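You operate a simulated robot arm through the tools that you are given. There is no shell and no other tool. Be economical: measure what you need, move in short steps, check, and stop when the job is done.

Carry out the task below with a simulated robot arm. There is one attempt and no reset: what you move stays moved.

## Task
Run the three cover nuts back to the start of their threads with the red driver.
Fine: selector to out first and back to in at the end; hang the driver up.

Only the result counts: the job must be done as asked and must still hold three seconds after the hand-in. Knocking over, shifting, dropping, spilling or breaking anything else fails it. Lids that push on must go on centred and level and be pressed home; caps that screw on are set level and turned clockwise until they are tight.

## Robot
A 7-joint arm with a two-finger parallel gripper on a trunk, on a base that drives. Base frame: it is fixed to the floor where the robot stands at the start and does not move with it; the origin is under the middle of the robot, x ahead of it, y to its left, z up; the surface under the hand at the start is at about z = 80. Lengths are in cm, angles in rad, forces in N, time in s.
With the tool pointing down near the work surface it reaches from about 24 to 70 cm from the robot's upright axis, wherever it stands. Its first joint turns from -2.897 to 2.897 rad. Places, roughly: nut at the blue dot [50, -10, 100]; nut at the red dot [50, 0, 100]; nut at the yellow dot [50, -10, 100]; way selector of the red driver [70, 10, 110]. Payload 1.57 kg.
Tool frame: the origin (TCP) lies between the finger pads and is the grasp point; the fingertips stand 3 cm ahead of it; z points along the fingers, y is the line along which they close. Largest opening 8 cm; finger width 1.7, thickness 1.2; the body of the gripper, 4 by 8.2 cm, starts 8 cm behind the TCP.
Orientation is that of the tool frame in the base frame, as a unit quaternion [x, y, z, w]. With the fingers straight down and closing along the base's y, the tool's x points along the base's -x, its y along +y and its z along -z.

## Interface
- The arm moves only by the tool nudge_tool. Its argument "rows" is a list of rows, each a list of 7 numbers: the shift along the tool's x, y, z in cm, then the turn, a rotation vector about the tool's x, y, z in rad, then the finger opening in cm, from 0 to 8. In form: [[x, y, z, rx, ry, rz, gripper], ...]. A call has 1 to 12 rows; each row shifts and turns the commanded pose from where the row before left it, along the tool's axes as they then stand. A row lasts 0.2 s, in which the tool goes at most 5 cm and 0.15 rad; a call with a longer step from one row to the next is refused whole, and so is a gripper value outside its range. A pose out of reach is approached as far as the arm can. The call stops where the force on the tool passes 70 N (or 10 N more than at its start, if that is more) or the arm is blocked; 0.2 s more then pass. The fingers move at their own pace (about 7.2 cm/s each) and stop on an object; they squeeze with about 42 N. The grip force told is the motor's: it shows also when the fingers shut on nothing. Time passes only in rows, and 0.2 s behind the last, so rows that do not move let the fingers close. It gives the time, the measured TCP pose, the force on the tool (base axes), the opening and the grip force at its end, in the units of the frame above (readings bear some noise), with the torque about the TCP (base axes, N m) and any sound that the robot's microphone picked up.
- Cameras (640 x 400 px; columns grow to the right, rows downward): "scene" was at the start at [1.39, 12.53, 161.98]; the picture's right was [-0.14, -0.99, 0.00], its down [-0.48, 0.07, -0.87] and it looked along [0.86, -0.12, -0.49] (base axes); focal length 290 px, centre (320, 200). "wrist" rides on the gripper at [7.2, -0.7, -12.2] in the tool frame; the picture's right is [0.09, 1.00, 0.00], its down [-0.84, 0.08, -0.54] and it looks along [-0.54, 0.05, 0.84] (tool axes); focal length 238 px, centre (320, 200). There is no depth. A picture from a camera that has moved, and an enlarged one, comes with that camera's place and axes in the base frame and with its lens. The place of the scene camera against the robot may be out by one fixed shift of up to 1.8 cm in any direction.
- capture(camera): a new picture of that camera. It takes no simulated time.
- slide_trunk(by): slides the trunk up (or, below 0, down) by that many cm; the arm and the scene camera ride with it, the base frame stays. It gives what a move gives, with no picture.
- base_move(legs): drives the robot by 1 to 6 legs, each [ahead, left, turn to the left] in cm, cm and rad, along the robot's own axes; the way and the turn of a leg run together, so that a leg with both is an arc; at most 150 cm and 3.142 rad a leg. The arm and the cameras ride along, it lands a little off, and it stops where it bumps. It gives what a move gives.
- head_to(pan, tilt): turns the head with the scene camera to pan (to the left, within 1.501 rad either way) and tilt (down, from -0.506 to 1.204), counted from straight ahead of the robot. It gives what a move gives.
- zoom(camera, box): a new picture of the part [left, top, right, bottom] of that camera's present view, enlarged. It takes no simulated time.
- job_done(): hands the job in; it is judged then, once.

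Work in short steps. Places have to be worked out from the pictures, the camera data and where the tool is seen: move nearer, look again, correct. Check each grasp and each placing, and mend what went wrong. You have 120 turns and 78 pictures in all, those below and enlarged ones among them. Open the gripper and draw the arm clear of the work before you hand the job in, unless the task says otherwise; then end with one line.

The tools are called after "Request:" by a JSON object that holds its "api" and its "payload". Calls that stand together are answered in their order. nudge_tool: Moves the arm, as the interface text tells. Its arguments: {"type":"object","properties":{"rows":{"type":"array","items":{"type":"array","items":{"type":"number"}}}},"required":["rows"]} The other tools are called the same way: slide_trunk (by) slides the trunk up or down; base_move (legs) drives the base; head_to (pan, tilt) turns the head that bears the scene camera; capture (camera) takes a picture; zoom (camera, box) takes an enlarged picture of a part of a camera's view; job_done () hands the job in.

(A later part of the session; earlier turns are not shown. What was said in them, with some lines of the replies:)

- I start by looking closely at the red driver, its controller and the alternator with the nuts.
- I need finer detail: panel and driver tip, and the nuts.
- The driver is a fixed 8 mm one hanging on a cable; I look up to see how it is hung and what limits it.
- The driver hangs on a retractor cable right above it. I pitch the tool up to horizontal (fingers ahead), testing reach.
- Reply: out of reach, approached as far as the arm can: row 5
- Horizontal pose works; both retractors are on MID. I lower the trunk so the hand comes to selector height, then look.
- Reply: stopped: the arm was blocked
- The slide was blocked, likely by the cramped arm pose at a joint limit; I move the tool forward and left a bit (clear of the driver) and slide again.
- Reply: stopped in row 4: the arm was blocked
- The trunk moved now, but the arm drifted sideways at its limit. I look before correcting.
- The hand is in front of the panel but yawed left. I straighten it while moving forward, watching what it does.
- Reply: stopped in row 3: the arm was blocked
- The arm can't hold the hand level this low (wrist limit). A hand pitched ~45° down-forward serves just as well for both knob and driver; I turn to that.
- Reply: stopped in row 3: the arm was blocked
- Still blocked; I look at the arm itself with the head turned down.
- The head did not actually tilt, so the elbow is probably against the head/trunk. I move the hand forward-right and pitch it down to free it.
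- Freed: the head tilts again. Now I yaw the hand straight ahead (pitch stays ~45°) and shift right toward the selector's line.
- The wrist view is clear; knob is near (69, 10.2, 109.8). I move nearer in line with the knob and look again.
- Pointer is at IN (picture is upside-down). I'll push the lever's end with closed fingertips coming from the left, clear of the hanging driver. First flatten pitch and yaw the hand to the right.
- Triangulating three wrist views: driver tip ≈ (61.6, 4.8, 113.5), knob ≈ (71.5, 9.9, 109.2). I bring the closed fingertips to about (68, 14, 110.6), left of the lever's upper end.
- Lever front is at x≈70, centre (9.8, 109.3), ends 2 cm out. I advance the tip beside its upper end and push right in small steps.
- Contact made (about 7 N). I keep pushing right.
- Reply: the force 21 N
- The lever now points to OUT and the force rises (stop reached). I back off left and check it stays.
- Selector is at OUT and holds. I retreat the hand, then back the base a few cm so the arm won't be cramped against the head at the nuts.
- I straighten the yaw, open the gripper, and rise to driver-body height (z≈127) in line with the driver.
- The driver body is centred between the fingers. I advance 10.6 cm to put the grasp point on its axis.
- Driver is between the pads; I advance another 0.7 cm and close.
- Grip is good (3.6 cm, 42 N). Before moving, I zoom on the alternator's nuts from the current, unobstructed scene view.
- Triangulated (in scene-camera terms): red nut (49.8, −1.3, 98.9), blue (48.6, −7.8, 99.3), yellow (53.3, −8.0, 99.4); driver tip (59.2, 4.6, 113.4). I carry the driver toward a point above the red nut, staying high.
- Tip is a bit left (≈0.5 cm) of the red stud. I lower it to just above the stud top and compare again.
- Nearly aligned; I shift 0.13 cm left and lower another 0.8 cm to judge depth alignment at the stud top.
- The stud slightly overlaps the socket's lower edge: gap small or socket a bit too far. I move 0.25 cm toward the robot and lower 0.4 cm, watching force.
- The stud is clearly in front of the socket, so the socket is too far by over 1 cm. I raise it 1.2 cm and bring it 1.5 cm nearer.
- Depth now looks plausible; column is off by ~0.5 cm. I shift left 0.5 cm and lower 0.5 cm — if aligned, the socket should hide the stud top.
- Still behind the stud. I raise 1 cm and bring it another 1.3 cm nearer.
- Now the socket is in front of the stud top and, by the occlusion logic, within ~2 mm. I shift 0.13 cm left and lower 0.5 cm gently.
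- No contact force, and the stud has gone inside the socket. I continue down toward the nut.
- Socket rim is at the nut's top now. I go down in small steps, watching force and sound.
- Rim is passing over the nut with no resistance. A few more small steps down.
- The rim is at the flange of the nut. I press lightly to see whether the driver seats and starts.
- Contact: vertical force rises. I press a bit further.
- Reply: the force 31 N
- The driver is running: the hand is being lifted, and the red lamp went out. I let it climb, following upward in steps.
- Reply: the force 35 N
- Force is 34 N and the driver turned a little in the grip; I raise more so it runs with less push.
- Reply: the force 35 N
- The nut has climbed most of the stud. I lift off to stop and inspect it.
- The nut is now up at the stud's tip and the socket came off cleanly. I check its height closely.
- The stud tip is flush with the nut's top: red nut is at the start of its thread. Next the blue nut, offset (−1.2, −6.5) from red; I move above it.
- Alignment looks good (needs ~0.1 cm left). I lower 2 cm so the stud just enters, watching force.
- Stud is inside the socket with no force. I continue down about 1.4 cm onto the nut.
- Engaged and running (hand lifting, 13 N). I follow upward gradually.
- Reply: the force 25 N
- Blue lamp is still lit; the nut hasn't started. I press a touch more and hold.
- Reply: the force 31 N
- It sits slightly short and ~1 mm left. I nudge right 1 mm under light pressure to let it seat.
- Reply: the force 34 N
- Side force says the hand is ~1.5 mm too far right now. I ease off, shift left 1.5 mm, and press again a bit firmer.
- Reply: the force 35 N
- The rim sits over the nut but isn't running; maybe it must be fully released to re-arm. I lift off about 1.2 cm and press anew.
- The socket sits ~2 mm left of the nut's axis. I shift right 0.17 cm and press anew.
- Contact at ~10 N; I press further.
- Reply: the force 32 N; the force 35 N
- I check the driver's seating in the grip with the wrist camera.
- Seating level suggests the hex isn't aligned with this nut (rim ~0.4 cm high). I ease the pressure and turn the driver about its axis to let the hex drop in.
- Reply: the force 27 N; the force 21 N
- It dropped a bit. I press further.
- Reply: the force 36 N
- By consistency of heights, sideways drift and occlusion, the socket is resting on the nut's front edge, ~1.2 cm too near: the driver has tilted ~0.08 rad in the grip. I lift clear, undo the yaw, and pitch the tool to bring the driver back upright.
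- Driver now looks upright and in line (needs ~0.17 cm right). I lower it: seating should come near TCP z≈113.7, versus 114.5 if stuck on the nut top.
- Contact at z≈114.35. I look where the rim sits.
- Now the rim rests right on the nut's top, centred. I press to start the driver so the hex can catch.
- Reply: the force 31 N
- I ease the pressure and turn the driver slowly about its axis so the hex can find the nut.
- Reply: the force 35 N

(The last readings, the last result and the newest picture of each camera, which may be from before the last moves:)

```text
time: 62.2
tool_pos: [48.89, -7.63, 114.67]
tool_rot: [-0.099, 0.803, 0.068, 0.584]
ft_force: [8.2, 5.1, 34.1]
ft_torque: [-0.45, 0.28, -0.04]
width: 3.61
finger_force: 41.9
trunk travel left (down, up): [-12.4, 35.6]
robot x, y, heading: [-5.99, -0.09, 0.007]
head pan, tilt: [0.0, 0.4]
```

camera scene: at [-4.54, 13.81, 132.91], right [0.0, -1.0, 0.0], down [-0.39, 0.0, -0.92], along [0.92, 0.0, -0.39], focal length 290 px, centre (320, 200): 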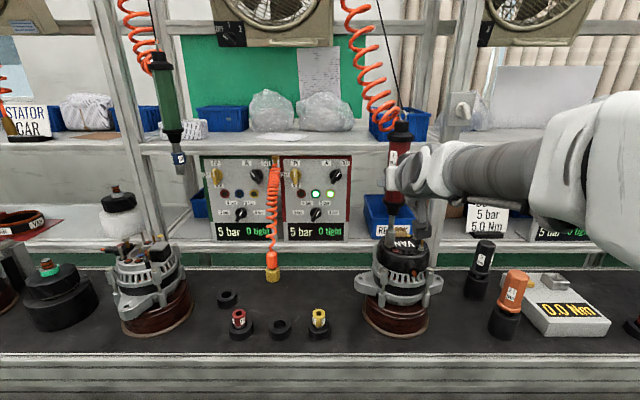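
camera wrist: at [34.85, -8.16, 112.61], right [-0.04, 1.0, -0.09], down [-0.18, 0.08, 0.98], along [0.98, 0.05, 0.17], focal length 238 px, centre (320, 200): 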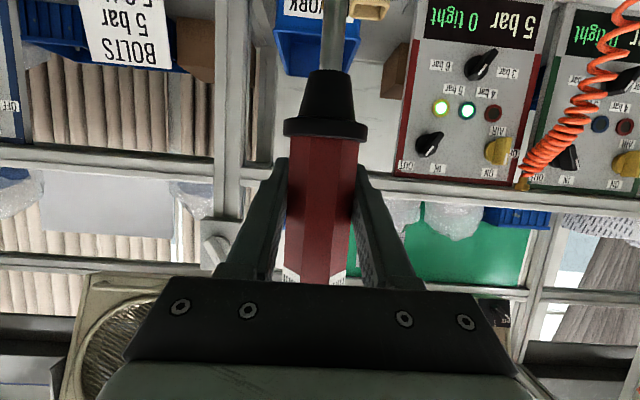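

It caught and is climbing (hand lifted against 34 N). I follow upward.

Request:
{"api": "nudge_tool", "payload": {"rows": [[-0.24, 0, -0.08, 0, 0, 0, 1]]}}

Request:
{"api": "zoom", "payload": {"camera": "scene", "box": [300, 170, 430, 255]}}

```text
time: 62.6
tool_pos: [48.82, -7.63, 114.78]
tool_rot: [-0.099, 0.804, 0.069, 0.582]
ft_force: [12.0, 8.3, 25.7]
ft_torque: [-0.04, -0.31, -0.02]
width: 3.58
finger_force: 41.8
trunk travel left (down, up): [-12.4, 35.6]
robot x, y, heading: [-5.66, 0.14, 0.002]
head pan, tilt: [0.0, 0.4]
```

```text
4.71 times, centred on (365, 212) of scene
camera zoom: at [-4.43, 13.9, 132.84], right [0.0, -1.0, 0.0], down [-0.39, 0.0, -0.92], along [0.92, 0.0, -0.39], focal length 1363 px, centre (108, 141)
```

zoom: 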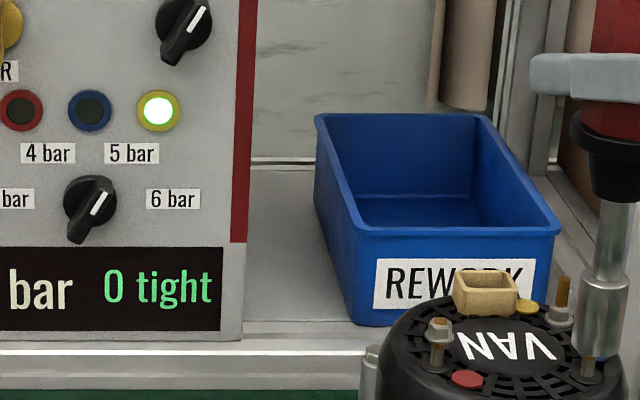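

Blue lamp is out and the nut is up; I hold briefly to confirm it no longer climbs.

Request:
{"api": "nudge_tool", "payload": {"rows": [[0, 0, 0, 0, 0, 0, 1]]}}

```text
time: 63.0
tool_pos: [48.86, -7.73, 114.67]
tool_rot: [-0.1, 0.804, 0.069, 0.582]
ft_force: [12.7, 9.5, 25.3]
ft_torque: [0.02, -0.35, -0.03]
width: 3.59
finger_force: 41.8
trunk travel left (down, up): [-12.4, 35.6]
robot x, y, heading: [-5.86, 0.2, 0.001]
head pan, tilt: [0.0, 0.4]
```

Climb has stopped (thread start). I lift clear, undo the turn, and move above the yellow nut (+4.85, −0.25 from blue).

Request:
{"api": "nudge_tool", "payload": {"rows": [[-0.85, 0, -0.29, 0, 0, 0, 1], [-0.85, 0, -0.29, 0, 0, 0, 1], [-0.85, 0, -0.29, 0, 0, 0, 1], [-0.85, 0, -0.29, 0, 0, 0, 1], [0, 0, 0, 0.114, 0, 0.039, 1], [0, 0, 0, 0.114, 0, 0.039, 1], [-0.52, -0.08, 1.53, 0, 0, 0, 1], [-0.52, -0.08, 1.53, 0, 0, 0, 1], [-0.52, -0.08, 1.53, 0, 0, 0, 1], [0, 0, 0, 0, 0, 0, 1]]}}

Request:
{"api": "zoom", "payload": {"camera": "scene", "box": [390, 200, 440, 250]}}

```text
time: 65.2
tool_pos: [53.87, -7.81, 117.88]
tool_rot: [-0.003, 0.812, 0.001, 0.584]
ft_force: [1.9, 4.3, 0.5]
ft_torque: [-0.68, 0.42, -0.06]
width: 3.58
finger_force: 41.8
trunk travel left (down, up): [-12.4, 35.6]
robot x, y, heading: [-6.18, 0.37, 0.003]
head pan, tilt: [0.0, 0.4]
```

```text
8.00 times, centred on (415, 225) of scene
camera zoom: at [-4.35, 13.85, 132.86], right [0.0, -1.0, 0.0], down [-0.39, 0.0, -0.92], along [0.92, 0.0, -0.39], focal length 2316 px, centre (-440, 0)
```

zoom: 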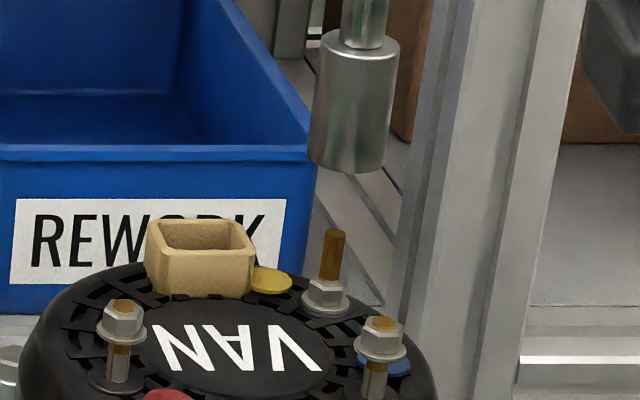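

Blue nut is flush at its stud tip as well. Tip is ~1 mm right of yellow's axis; I lower 2.7 cm so the stud enters, watching force.

Request:
{"api": "nudge_tool", "payload": {"rows": [[0.47, 0.1, 0.16, 0, 0, 0, 1], [0.47, 0, 0.16, 0, 0, 0, 1], [0.47, 0, 0.16, 0, 0, 0, 1], [0.47, 0, 0.16, 0, 0, 0, 1], [0.24, 0, 0.08, 0, 0, 0, 1], [0.24, 0, 0.08, 0, 0, 0, 1], [0.19, 0, 0.065, 0, 0, 0, 1]]}}

Request:
{"api": "zoom", "payload": {"camera": "scene", "box": [395, 215, 430, 250]}}

```text
time: 66.8
tool_pos: [53.81, -7.78, 115.24]
tool_rot: [-0.001, 0.813, -0.001, 0.583]
ft_force: [3.0, 4.0, -0.3]
ft_torque: [-0.57, 0.42, -0.01]
width: 3.56
finger_force: 41.3
trunk travel left (down, up): [-12.4, 35.6]
robot x, y, heading: [-6.29, 0.07, -0.002]
head pan, tilt: [0.0, 0.4]
```

```text
11.43 times, centred on (412, 232) of scene
camera zoom: at [-4.36, 13.84, 132.86], right [0.0, -1.0, 0.0], down [-0.39, 0.0, -0.92], along [0.92, 0.0, -0.39], focal length 3309 px, centre (-737, -171)
```

zoom: 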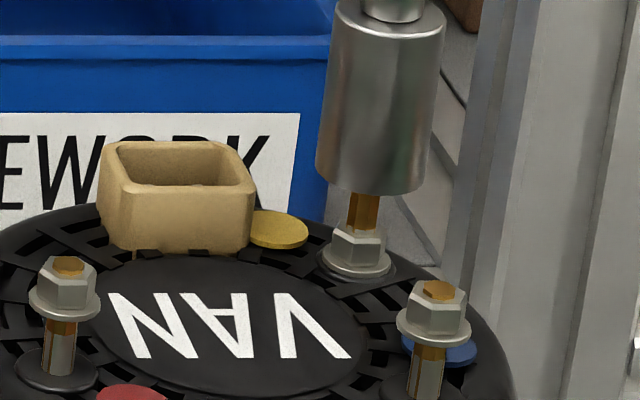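

The stud top is hidden by the rim and rim/axis columns agree within 1 mm. I shift 0.07 cm right and lower toward the nut.

Request:
{"api": "nudge_tool", "payload": {"rows": [[0.38, -0.07, 0.13, 0, 0, 0, 1], [0.38, 0, 0.13, 0, 0, 0, 1], [0.28, 0, 0.095, 0, 0, 0, 1], [0.19, 0, 0.065, 0, 0, 0, 1], [0.19, 0, 0.065, 0, 0, 0, 1]]}}

```text
time: 68.0
tool_pos: [53.81, -7.83, 113.84]
tool_rot: [-0.002, 0.812, 0.001, 0.583]
ft_force: [1.9, 3.9, 1.4]
ft_torque: [-0.61, 0.4, 0.0]
width: 3.59
finger_force: 41.9
trunk travel left (down, up): [-12.4, 35.6]
robot x, y, heading: [-5.98, 0.2, 0.003]
head pan, tilt: [0.0, 0.4]
```

Request:
{"api": "nudge_tool", "payload": {"rows": [[0.14, 0, 0.05, 0, 0, 0, 1], [0.14, 0, 0.05, 0, 0, 0, 1]]}}

```text
time: 68.6
tool_pos: [53.83, -7.73, 113.35]
tool_rot: [-0.002, 0.812, 0.001, 0.583]
ft_force: [3.3, 3.7, 0.7]
ft_torque: [-0.56, 0.36, -0.03]
width: 3.6
finger_force: 41.8
trunk travel left (down, up): [-12.4, 35.6]
robot x, y, heading: [-6.04, 0.02, 0.007]
head pan, tilt: [0.0, 0.4]
```

No contact yet past the nut-top level, so it is going over the nut. A bit further.

Request:
{"api": "nudge_tool", "payload": {"rows": [[0.12, 0, 0.04, 0, 0, 0, 1], [0.12, 0, 0.04, 0, 0, 0, 1], [0.12, 0, 0.04, 0, 0, 0, 1]]}}

```text
time: 69.4
tool_pos: [53.58, -7.97, 113.53]
tool_rot: [-0.002, 0.809, -0.001, 0.588]
ft_force: [-0.4, 4.6, 27.0]
ft_torque: [-0.45, 0.92, -0.02]
width: 3.59
finger_force: 42.3
trunk travel left (down, up): [-12.4, 35.6]
robot x, y, heading: [-6.16, 0.29, 0.002]
head pan, tilt: [0.0, 0.4]
```

Request:
{"api": "nudge_tool", "payload": {"rows": [[-0.14, 0, -0.05, 0, 0, 0, 1]]}}

```text
time: 69.8
tool_pos: [53.75, -7.96, 113.96]
tool_rot: [-0.001, 0.808, -0.002, 0.589]
ft_force: [3.6, 3.9, 35.1]
ft_torque: [-0.56, 0.42, 0.02]
width: 3.53
finger_force: 42.1
trunk travel left (down, up): [-12.4, 35.6]
robot x, y, heading: [-5.82, -0.13, 0.001]
head pan, tilt: [0.0, 0.4]
```

Climbing: z rises against 35 N. I follow upward as before.

Request:
{"api": "nudge_tool", "payload": {"rows": [[-0.26, 0, -0.09, 0, 0, 0, 1]]}}

```text
time: 70.2
tool_pos: [53.79, -7.99, 114.23]
tool_rot: [-0.002, 0.808, 0.0, 0.59]
ft_force: [4.1, 2.5, 35.0]
ft_torque: [-0.59, 0.27, 0.02]
width: 3.57
finger_force: 42.4
trunk travel left (down, up): [-12.4, 35.6]
robot x, y, heading: [-6.06, -0.18, 0.006]
head pan, tilt: [0.0, 0.4]
```

Request:
{"api": "nudge_tool", "payload": {"rows": [[-0.2, 0, -0.07, 0, 0, 0, 1], [0, 0, 0, 0, 0, 0, 1]]}}

```text
time: 70.8
tool_pos: [53.83, -7.97, 114.19]
tool_rot: [-0.001, 0.809, -0.002, 0.588]
ft_force: [7.4, 3.2, 27.6]
ft_torque: [-0.74, -0.21, -0.03]
width: 3.59
finger_force: 41.8
trunk travel left (down, up): [-12.4, 35.6]
robot x, y, heading: [-6.25, -0.19, 0.002]
head pan, tilt: [0.0, 0.4]
```

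Climb stopped, as with the others. I lift clear and check all three nuts and lamps.

Request:
{"api": "nudge_tool", "payload": {"rows": [[-0.85, 0, -0.29, 0, 0, 0, 1], [-0.85, 0, -0.29, 0, 0, 0, 1], [-0.85, 0, -0.29, 0, 0, 0, 1], [-0.85, 0, -0.29, 0, 0, 0, 1]]}}

Request:
{"api": "zoom", "payload": {"camera": "scene", "box": [300, 165, 440, 255]}}

```text
time: 71.8
tool_pos: [53.95, -8.0, 117.26]
tool_rot: [-0.001, 0.813, 0.0, 0.582]
ft_force: [3.5, 3.9, 0.0]
ft_torque: [-0.66, 0.43, -0.02]
width: 3.58
finger_force: 42.0
trunk travel left (down, up): [-12.4, 35.6]
robot x, y, heading: [-6.06, 0.11, 0.004]
head pan, tilt: [0.0, 0.4]
```

```text
4.44 times, centred on (370, 210) of scene
camera zoom: at [-4.36, 13.85, 132.85], right [0.0, -1.0, 0.0], down [-0.39, 0.0, -0.92], along [0.92, 0.0, -0.39], focal length 1287 px, centre (98, 156)
```

zoom: 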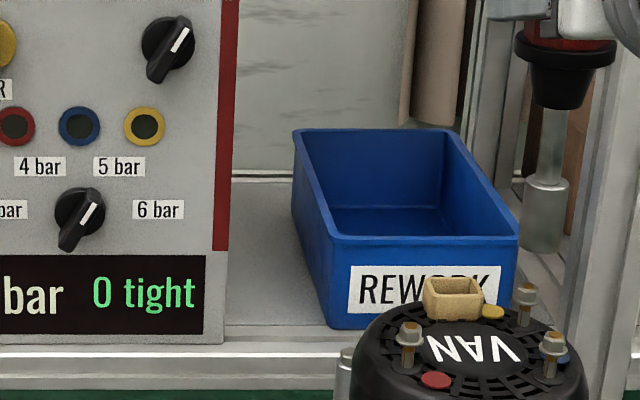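

All three lamps are out and all nuts sit at their stud tips. Now I carry the driver back under its retractor (driver sits ~1.4 cm higher in the grip now, so TCP z≈125.9).

Request:
{"api": "nudge_tool", "payload": {"rows": [[-1.64, 0, -0.56, 0, 0, 0, 1], [-1.64, 0, -0.56, 0, 0, 0, 1], [-1.64, 0, -0.56, 0, 0, 0, 1], [-1.64, 0, -0.56, 0, 0, 0, 1], [-1.62, 0, -0.55, 0, 0, 0, 1], [-0.45, 2.1, 1.3, 0, 0, 0, 1], [-0.45, 2.1, 1.3, 0, 0, 0, 1], [-0.45, 2.1, 1.3, 0, 0, 0, 1], [-0.45, 2.1, 1.3, 0, 0, 0, 1], [-0.45, 2.1, 1.3, 0, 0, 0, 1], [-0.44, 2.2, 1.35, 0, 0, 0, 1], [0, 0, 0, 0, 0, 0, 1]]}}

```text
time: 74.4
tool_pos: [61.89, 4.91, 126.12]
tool_rot: [0.0, 0.812, -0.001, 0.583]
ft_force: [0.3, 0.1, -2.9]
ft_torque: [0.01, -0.03, 0.01]
width: 3.6
finger_force: 41.5
trunk travel left (down, up): [-12.4, 35.6]
robot x, y, heading: [-5.84, 0.12, 0.002]
head pan, tilt: [0.0, 0.4]
```

Side forces are zero; a −2.9 N vertical load says the driver is slightly high. I lower 0.5 cm and read again.

Request:
{"api": "nudge_tool", "payload": {"rows": [[0.24, -0.15, 0.08, 0, 0, 0, 1], [0.33, -0.1, 0.5, 0, 0, 0, 1], [0, 0, 0, 0, 0, 0, 1]]}}

Request:
{"api": "capture", "payload": {"camera": "scene"}}

```text
time: 75.2
tool_pos: [62.34, 4.5, 125.44]
tool_rot: [-0.001, 0.812, 0.0, 0.583]
ft_force: [-0.5, 0.9, 1.6]
ft_torque: [0.01, -0.05, 0.03]
width: 3.58
finger_force: 41.9
trunk travel left (down, up): [-12.4, 35.6]
robot x, y, heading: [-5.96, 0.18, 0.0]
head pan, tilt: [0.0, 0.4]
```

```text
5 pictures are left
camera scene: at [-4.4, 13.79, 132.87], right [0.0, -1.0, 0.0], down [-0.39, 0.0, -0.92], along [0.92, 0.0, -0.39], focal length 290 px, centre (320, 200)
```

scene: 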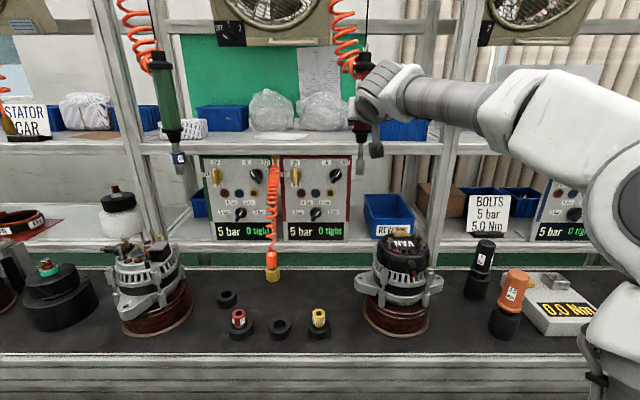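

The load is balanced. I open the gripper, wait a moment, and draw straight back.

Request:
{"api": "nudge_tool", "payload": {"rows": [[0, 0, 0, 0, 0, 0, 4.5], [0, 0, 0, 0, 0, 0, 6], [0, 0, 0, 0, 0, 0, 8], [0, 0, 0, 0, 0, 0, 8], [0.38, 0, -1.13, 0, 0, 0, 8], [0.77, 0, -2.27, 0, 0, 0, 8], [0.77, 0, -2.27, 0, 0, 0, 8], [0.77, 0, -2.27, 0, 0, 0, 8], [0.77, 0, -2.27, 0, 0, 0, 8]]}}

Request:
{"api": "capture", "payload": {"camera": "wrist"}}

```text
time: 77.2
tool_pos: [51.56, 4.57, 125.36]
tool_rot: [-0.001, 0.813, 0.0, 0.582]
ft_force: [0.2, 0.6, -0.4]
ft_torque: [-0.02, 0.0, -0.03]
width: 7.95
finger_force: 0.0
trunk travel left (down, up): [-12.4, 35.6]
robot x, y, heading: [-6.11, 0.44, 0.002]
head pan, tilt: [0.0, 0.4]
```

```text
4 pictures are left
camera wrist: at [37.74, 3.89, 122.45], right [-0.03, 1.0, -0.09], down [-0.25, 0.08, 0.97], along [0.97, 0.05, 0.24], focal length 238 px, centre (320, 200)
```

wrist: 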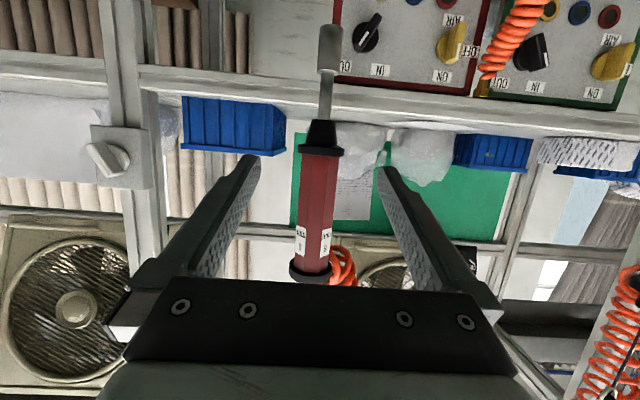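

The driver hangs freely and straight. Now the selector: I move left and down, close the fingers, and set the same yawed pose as before, this time for the lever's lower end.

Request:
{"api": "nudge_tool", "payload": {"rows": [[2.6, 1.8, 0.8, 0, 0.077, 0, 8], [2.6, 1.8, 0.8, 0, 0, 0, 4], [2.6, 1.8, 0.8, 0, 0, 0, 0], [2.6, 1.8, 0.8, 0, 0, 0, 0], [2.6, 1.8, 0.8, 0, 0, 0, 0], [2.6, 1.8, 0.8, 0, 0, 0, 0], [0, 0, 0, 0.13, 0, 0.052, 0], [0, 0, 0, 0.13, 0, 0.052, 0], [0, 0, 0, 0.13, 0, 0.052, 0]]}}

Request:
{"api": "base_move", "payload": {"legs": [[6, 0, 0]]}}

```text
time: 79.2
tool_pos: [49.99, 15.29, 109.07]
tool_rot: [0.171, 0.816, -0.119, 0.54]
ft_force: [-0.9, -0.1, -0.2]
ft_torque: [0.03, 0.02, 0.01]
width: 0.02
finger_force: 21.0
trunk travel left (down, up): [-12.4, 35.6]
robot x, y, heading: [-6.24, -0.02, 0.003]
head pan, tilt: [0.0, 0.4]
```

```text
time: 80.3
tool_pos: [56.08, 15.32, 108.94]
tool_rot: [0.171, 0.816, -0.12, 0.54]
ft_force: [-0.1, 0.0, 0.6]
ft_torque: [0.0, -0.03, 0.0]
width: 0.0
finger_force: 21.4
trunk travel left (down, up): [-12.4, 35.6]
robot x, y, heading: [0.41, -0.26, -0.002]
head pan, tilt: [0.0, 0.4]
```

Same orientation reached at the lower height. I advance beside the lever's lower end and take a look.

Request:
{"api": "nudge_tool", "payload": {"rows": [[-1.08, 1.22, 2.52, 0, 0, 0, 0], [-1.08, 1.22, 2.52, 0, 0, 0, 0], [-1.08, 1.22, 2.52, 0, 0, 0, 0], [-1.08, 1.22, 2.52, 0, 0, 0, 0]]}}

Request:
{"api": "zoom", "payload": {"camera": "wrist", "box": [200, 60, 440, 230]}}

```text
time: 81.3
tool_pos: [68.12, 15.14, 109.07]
tool_rot: [0.17, 0.816, -0.118, 0.539]
ft_force: [-0.5, 0.0, 0.0]
ft_torque: [0.02, 0.02, 0.0]
width: 0.0
finger_force: 20.9
trunk travel left (down, up): [-12.4, 35.6]
robot x, y, heading: [-0.16, -0.34, 0.0]
head pan, tilt: [0.0, 0.4]
```

```text
2.35 times, centred on (320, 145) of wrist
camera zoom: at [55.11, 20.26, 107.2], right [0.37, 0.92, -0.1], down [-0.12, 0.15, 0.98], along [0.92, -0.35, 0.17], focal length 561 px, centre (320, 329)
```

zoom: 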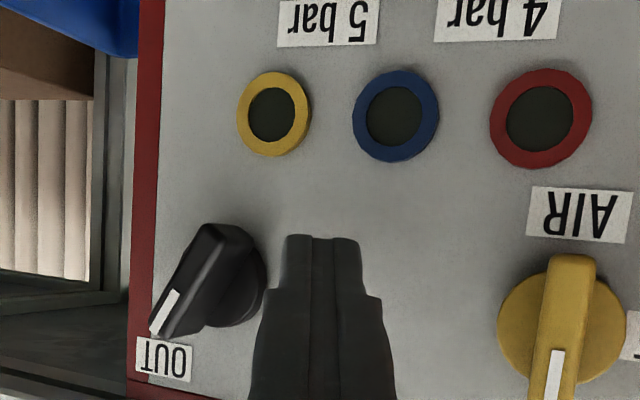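

The tip is level with the lever's lower end. I push right in small steps.

Request:
{"api": "nudge_tool", "payload": {"rows": [[-0.15, -0.91, 0.38, 0, 0, 0, 0], [-0.08, -0.46, 0.19, 0, 0, 0, 0], [-0.08, -0.46, 0.19, 0, 0, 0, 0], [-0.08, -0.46, 0.19, 0, 0, 0, 0], [-0.08, -0.46, 0.19, 0, 0, 0, 0], [-0.08, -0.46, 0.19, 0, 0, 0, 0], [-0.06, -0.36, 0.15, 0, 0, 0, 0]]}}

```text
time: 82.9
tool_pos: [68.07, 11.82, 108.5]
tool_rot: [0.168, 0.818, -0.118, 0.537]
ft_force: [-6.4, 19.5, -18.1]
ft_torque: [0.47, 0.47, 0.32]
width: 0.01
finger_force: 21.6
trunk travel left (down, up): [-12.4, 35.6]
robot x, y, heading: [-0.16, 0.23, 0.001]
head pan, tilt: [0.0, 0.4]
```

Request:
{"api": "zoom", "payload": {"camera": "wrist", "box": [200, 60, 440, 230]}}

```text
2.35 times, centred on (320, 145) of wrist
camera zoom: at [54.9, 16.81, 106.79], right [0.36, 0.93, -0.1], down [-0.12, 0.15, 0.98], along [0.92, -0.35, 0.16], focal length 561 px, centre (320, 329)
```

zoom: 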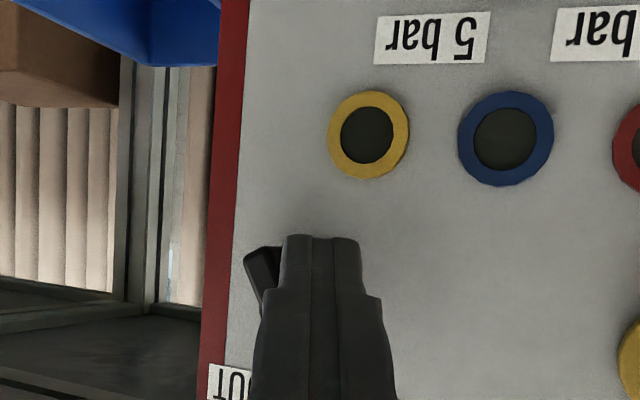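

The lever has swung toward IN. One small extra push, then I withdraw and verify.

Request:
{"api": "nudge_tool", "payload": {"rows": [[-0.05, -0.3, 0.12, 0, 0, 0, 0], [0.2, 1.4, -0.6, 0, 0, 0, 0], [0.2, 1.4, -0.6, 0, 0, 0, 0], [0.15, 0.9, -0.4, 0, 0, 0, 0], [1.3, -1.5, -3.07, 0, 0, 0, 0], [1.3, -1.5, -3.07, 0, 0, 0, 0], [1.3, -1.5, -3.07, 0, 0, 0, 0]]}}

Request:
{"api": "capture", "payload": {"camera": "wrist"}}

```text
time: 84.5
tool_pos: [56.92, 14.82, 109.18]
tool_rot: [0.172, 0.816, -0.12, 0.54]
ft_force: [0.7, 0.4, -0.2]
ft_torque: [0.0, -0.01, -0.02]
width: 0.0
finger_force: 21.6
trunk travel left (down, up): [-12.4, 35.6]
robot x, y, heading: [0.03, -0.09, -0.0]
head pan, tilt: [0.0, 0.4]
```

```text
1 pictures are left
camera wrist: at [43.86, 19.89, 107.31], right [0.37, 0.92, -0.09], down [-0.12, 0.15, 0.98], along [0.92, -0.35, 0.17], focal length 238 px, centre (320, 200)
```

wrist: 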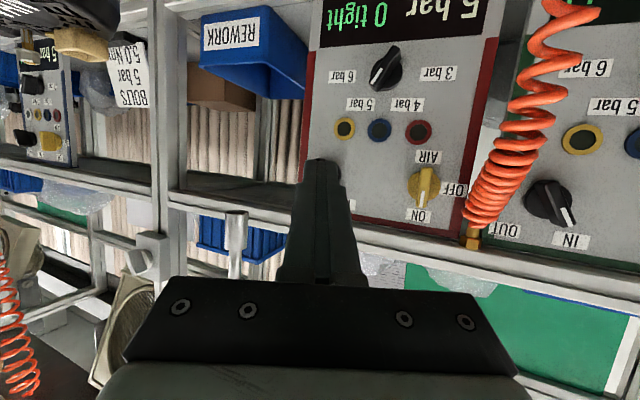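

The finger hides the lever. I back off and raise the arm to the earlier clear pose, gripper open, then use the last picture to verify.

Request:
{"api": "base_move", "payload": {"legs": [[-8, 0, 0]]}}

Request:
{"api": "nudge_tool", "payload": {"rows": [[0, 0, 0, -0.13, 0, -0.052, 0], [0, 0, 0, -0.13, 0, -0.052, 4], [0, 0, 0, -0.13, 0, -0.052, 8], [-2.8, -1.8, -1.2, 0, 0, 0, 8], [-2.8, -1.8, -1.2, 0, 0, 0, 8], [-2.8, -1.8, -1.2, 0, 0, 0, 8], [-2.8, -2.0, -1.2, 0, 0, 0, 8], [-2.8, -2.2, -1.2, 0, 0, 0, 8], [-2.8, -2.2, -1.2, 0, 0, 0, 8]]}}

Request:
{"api": "zoom", "payload": {"camera": "scene", "box": [270, 120, 430, 270]}}

```text
time: 85.7
tool_pos: [49.1, 14.94, 109.06]
tool_rot: [0.171, 0.815, -0.119, 0.54]
ft_force: [0.1, -0.8, 0.3]
ft_torque: [0.02, 0.01, -0.02]
width: 0.0
finger_force: 21.2
trunk travel left (down, up): [-12.4, 35.6]
robot x, y, heading: [-8.03, -0.28, 0.003]
head pan, tilt: [0.0, 0.4]
```

```text
time: 87.7
tool_pos: [49.16, 3.19, 127.57]
tool_rot: [-0.001, 0.835, 0.0, 0.551]
ft_force: [0.1, 0.3, 0.3]
ft_torque: [-0.01, 0.0, 0.0]
width: 7.97
finger_force: 0.1
trunk travel left (down, up): [-12.4, 35.6]
robot x, y, heading: [-7.98, 0.1, -0.003]
head pan, tilt: [0.0, 0.4]
```

```text
2.67 times, centred on (350, 195) of scene
camera zoom: at [-6.24, 13.8, 132.86], right [0.0, -1.0, 0.0], down [-0.39, 0.0, -0.92], along [0.92, 0.0, -0.39], focal length 772 px, centre (240, 213)
```

zoom: 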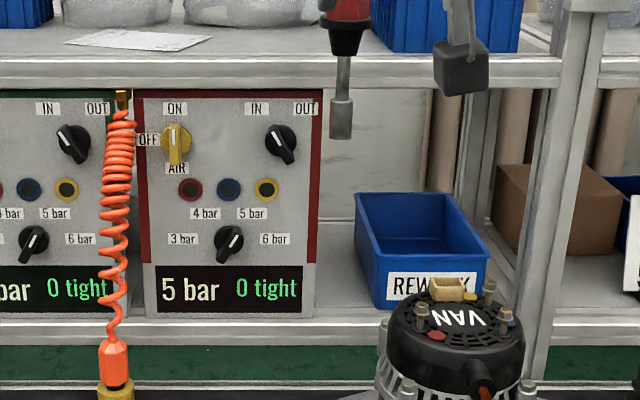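

The selector is back at IN, matching the green panel's lever. The driver hangs still, all three nuts are up and their lamps are out. The gripper is open and clear, so I hand in.

Request:
{"api": "job_done", "payload": {}}

```text
The job is handed in.
```

The red driver ran all three cover nuts back to the start of their threads. The selector went to OUT first and is now back at IN, and the driver is hanging under its retractor again.
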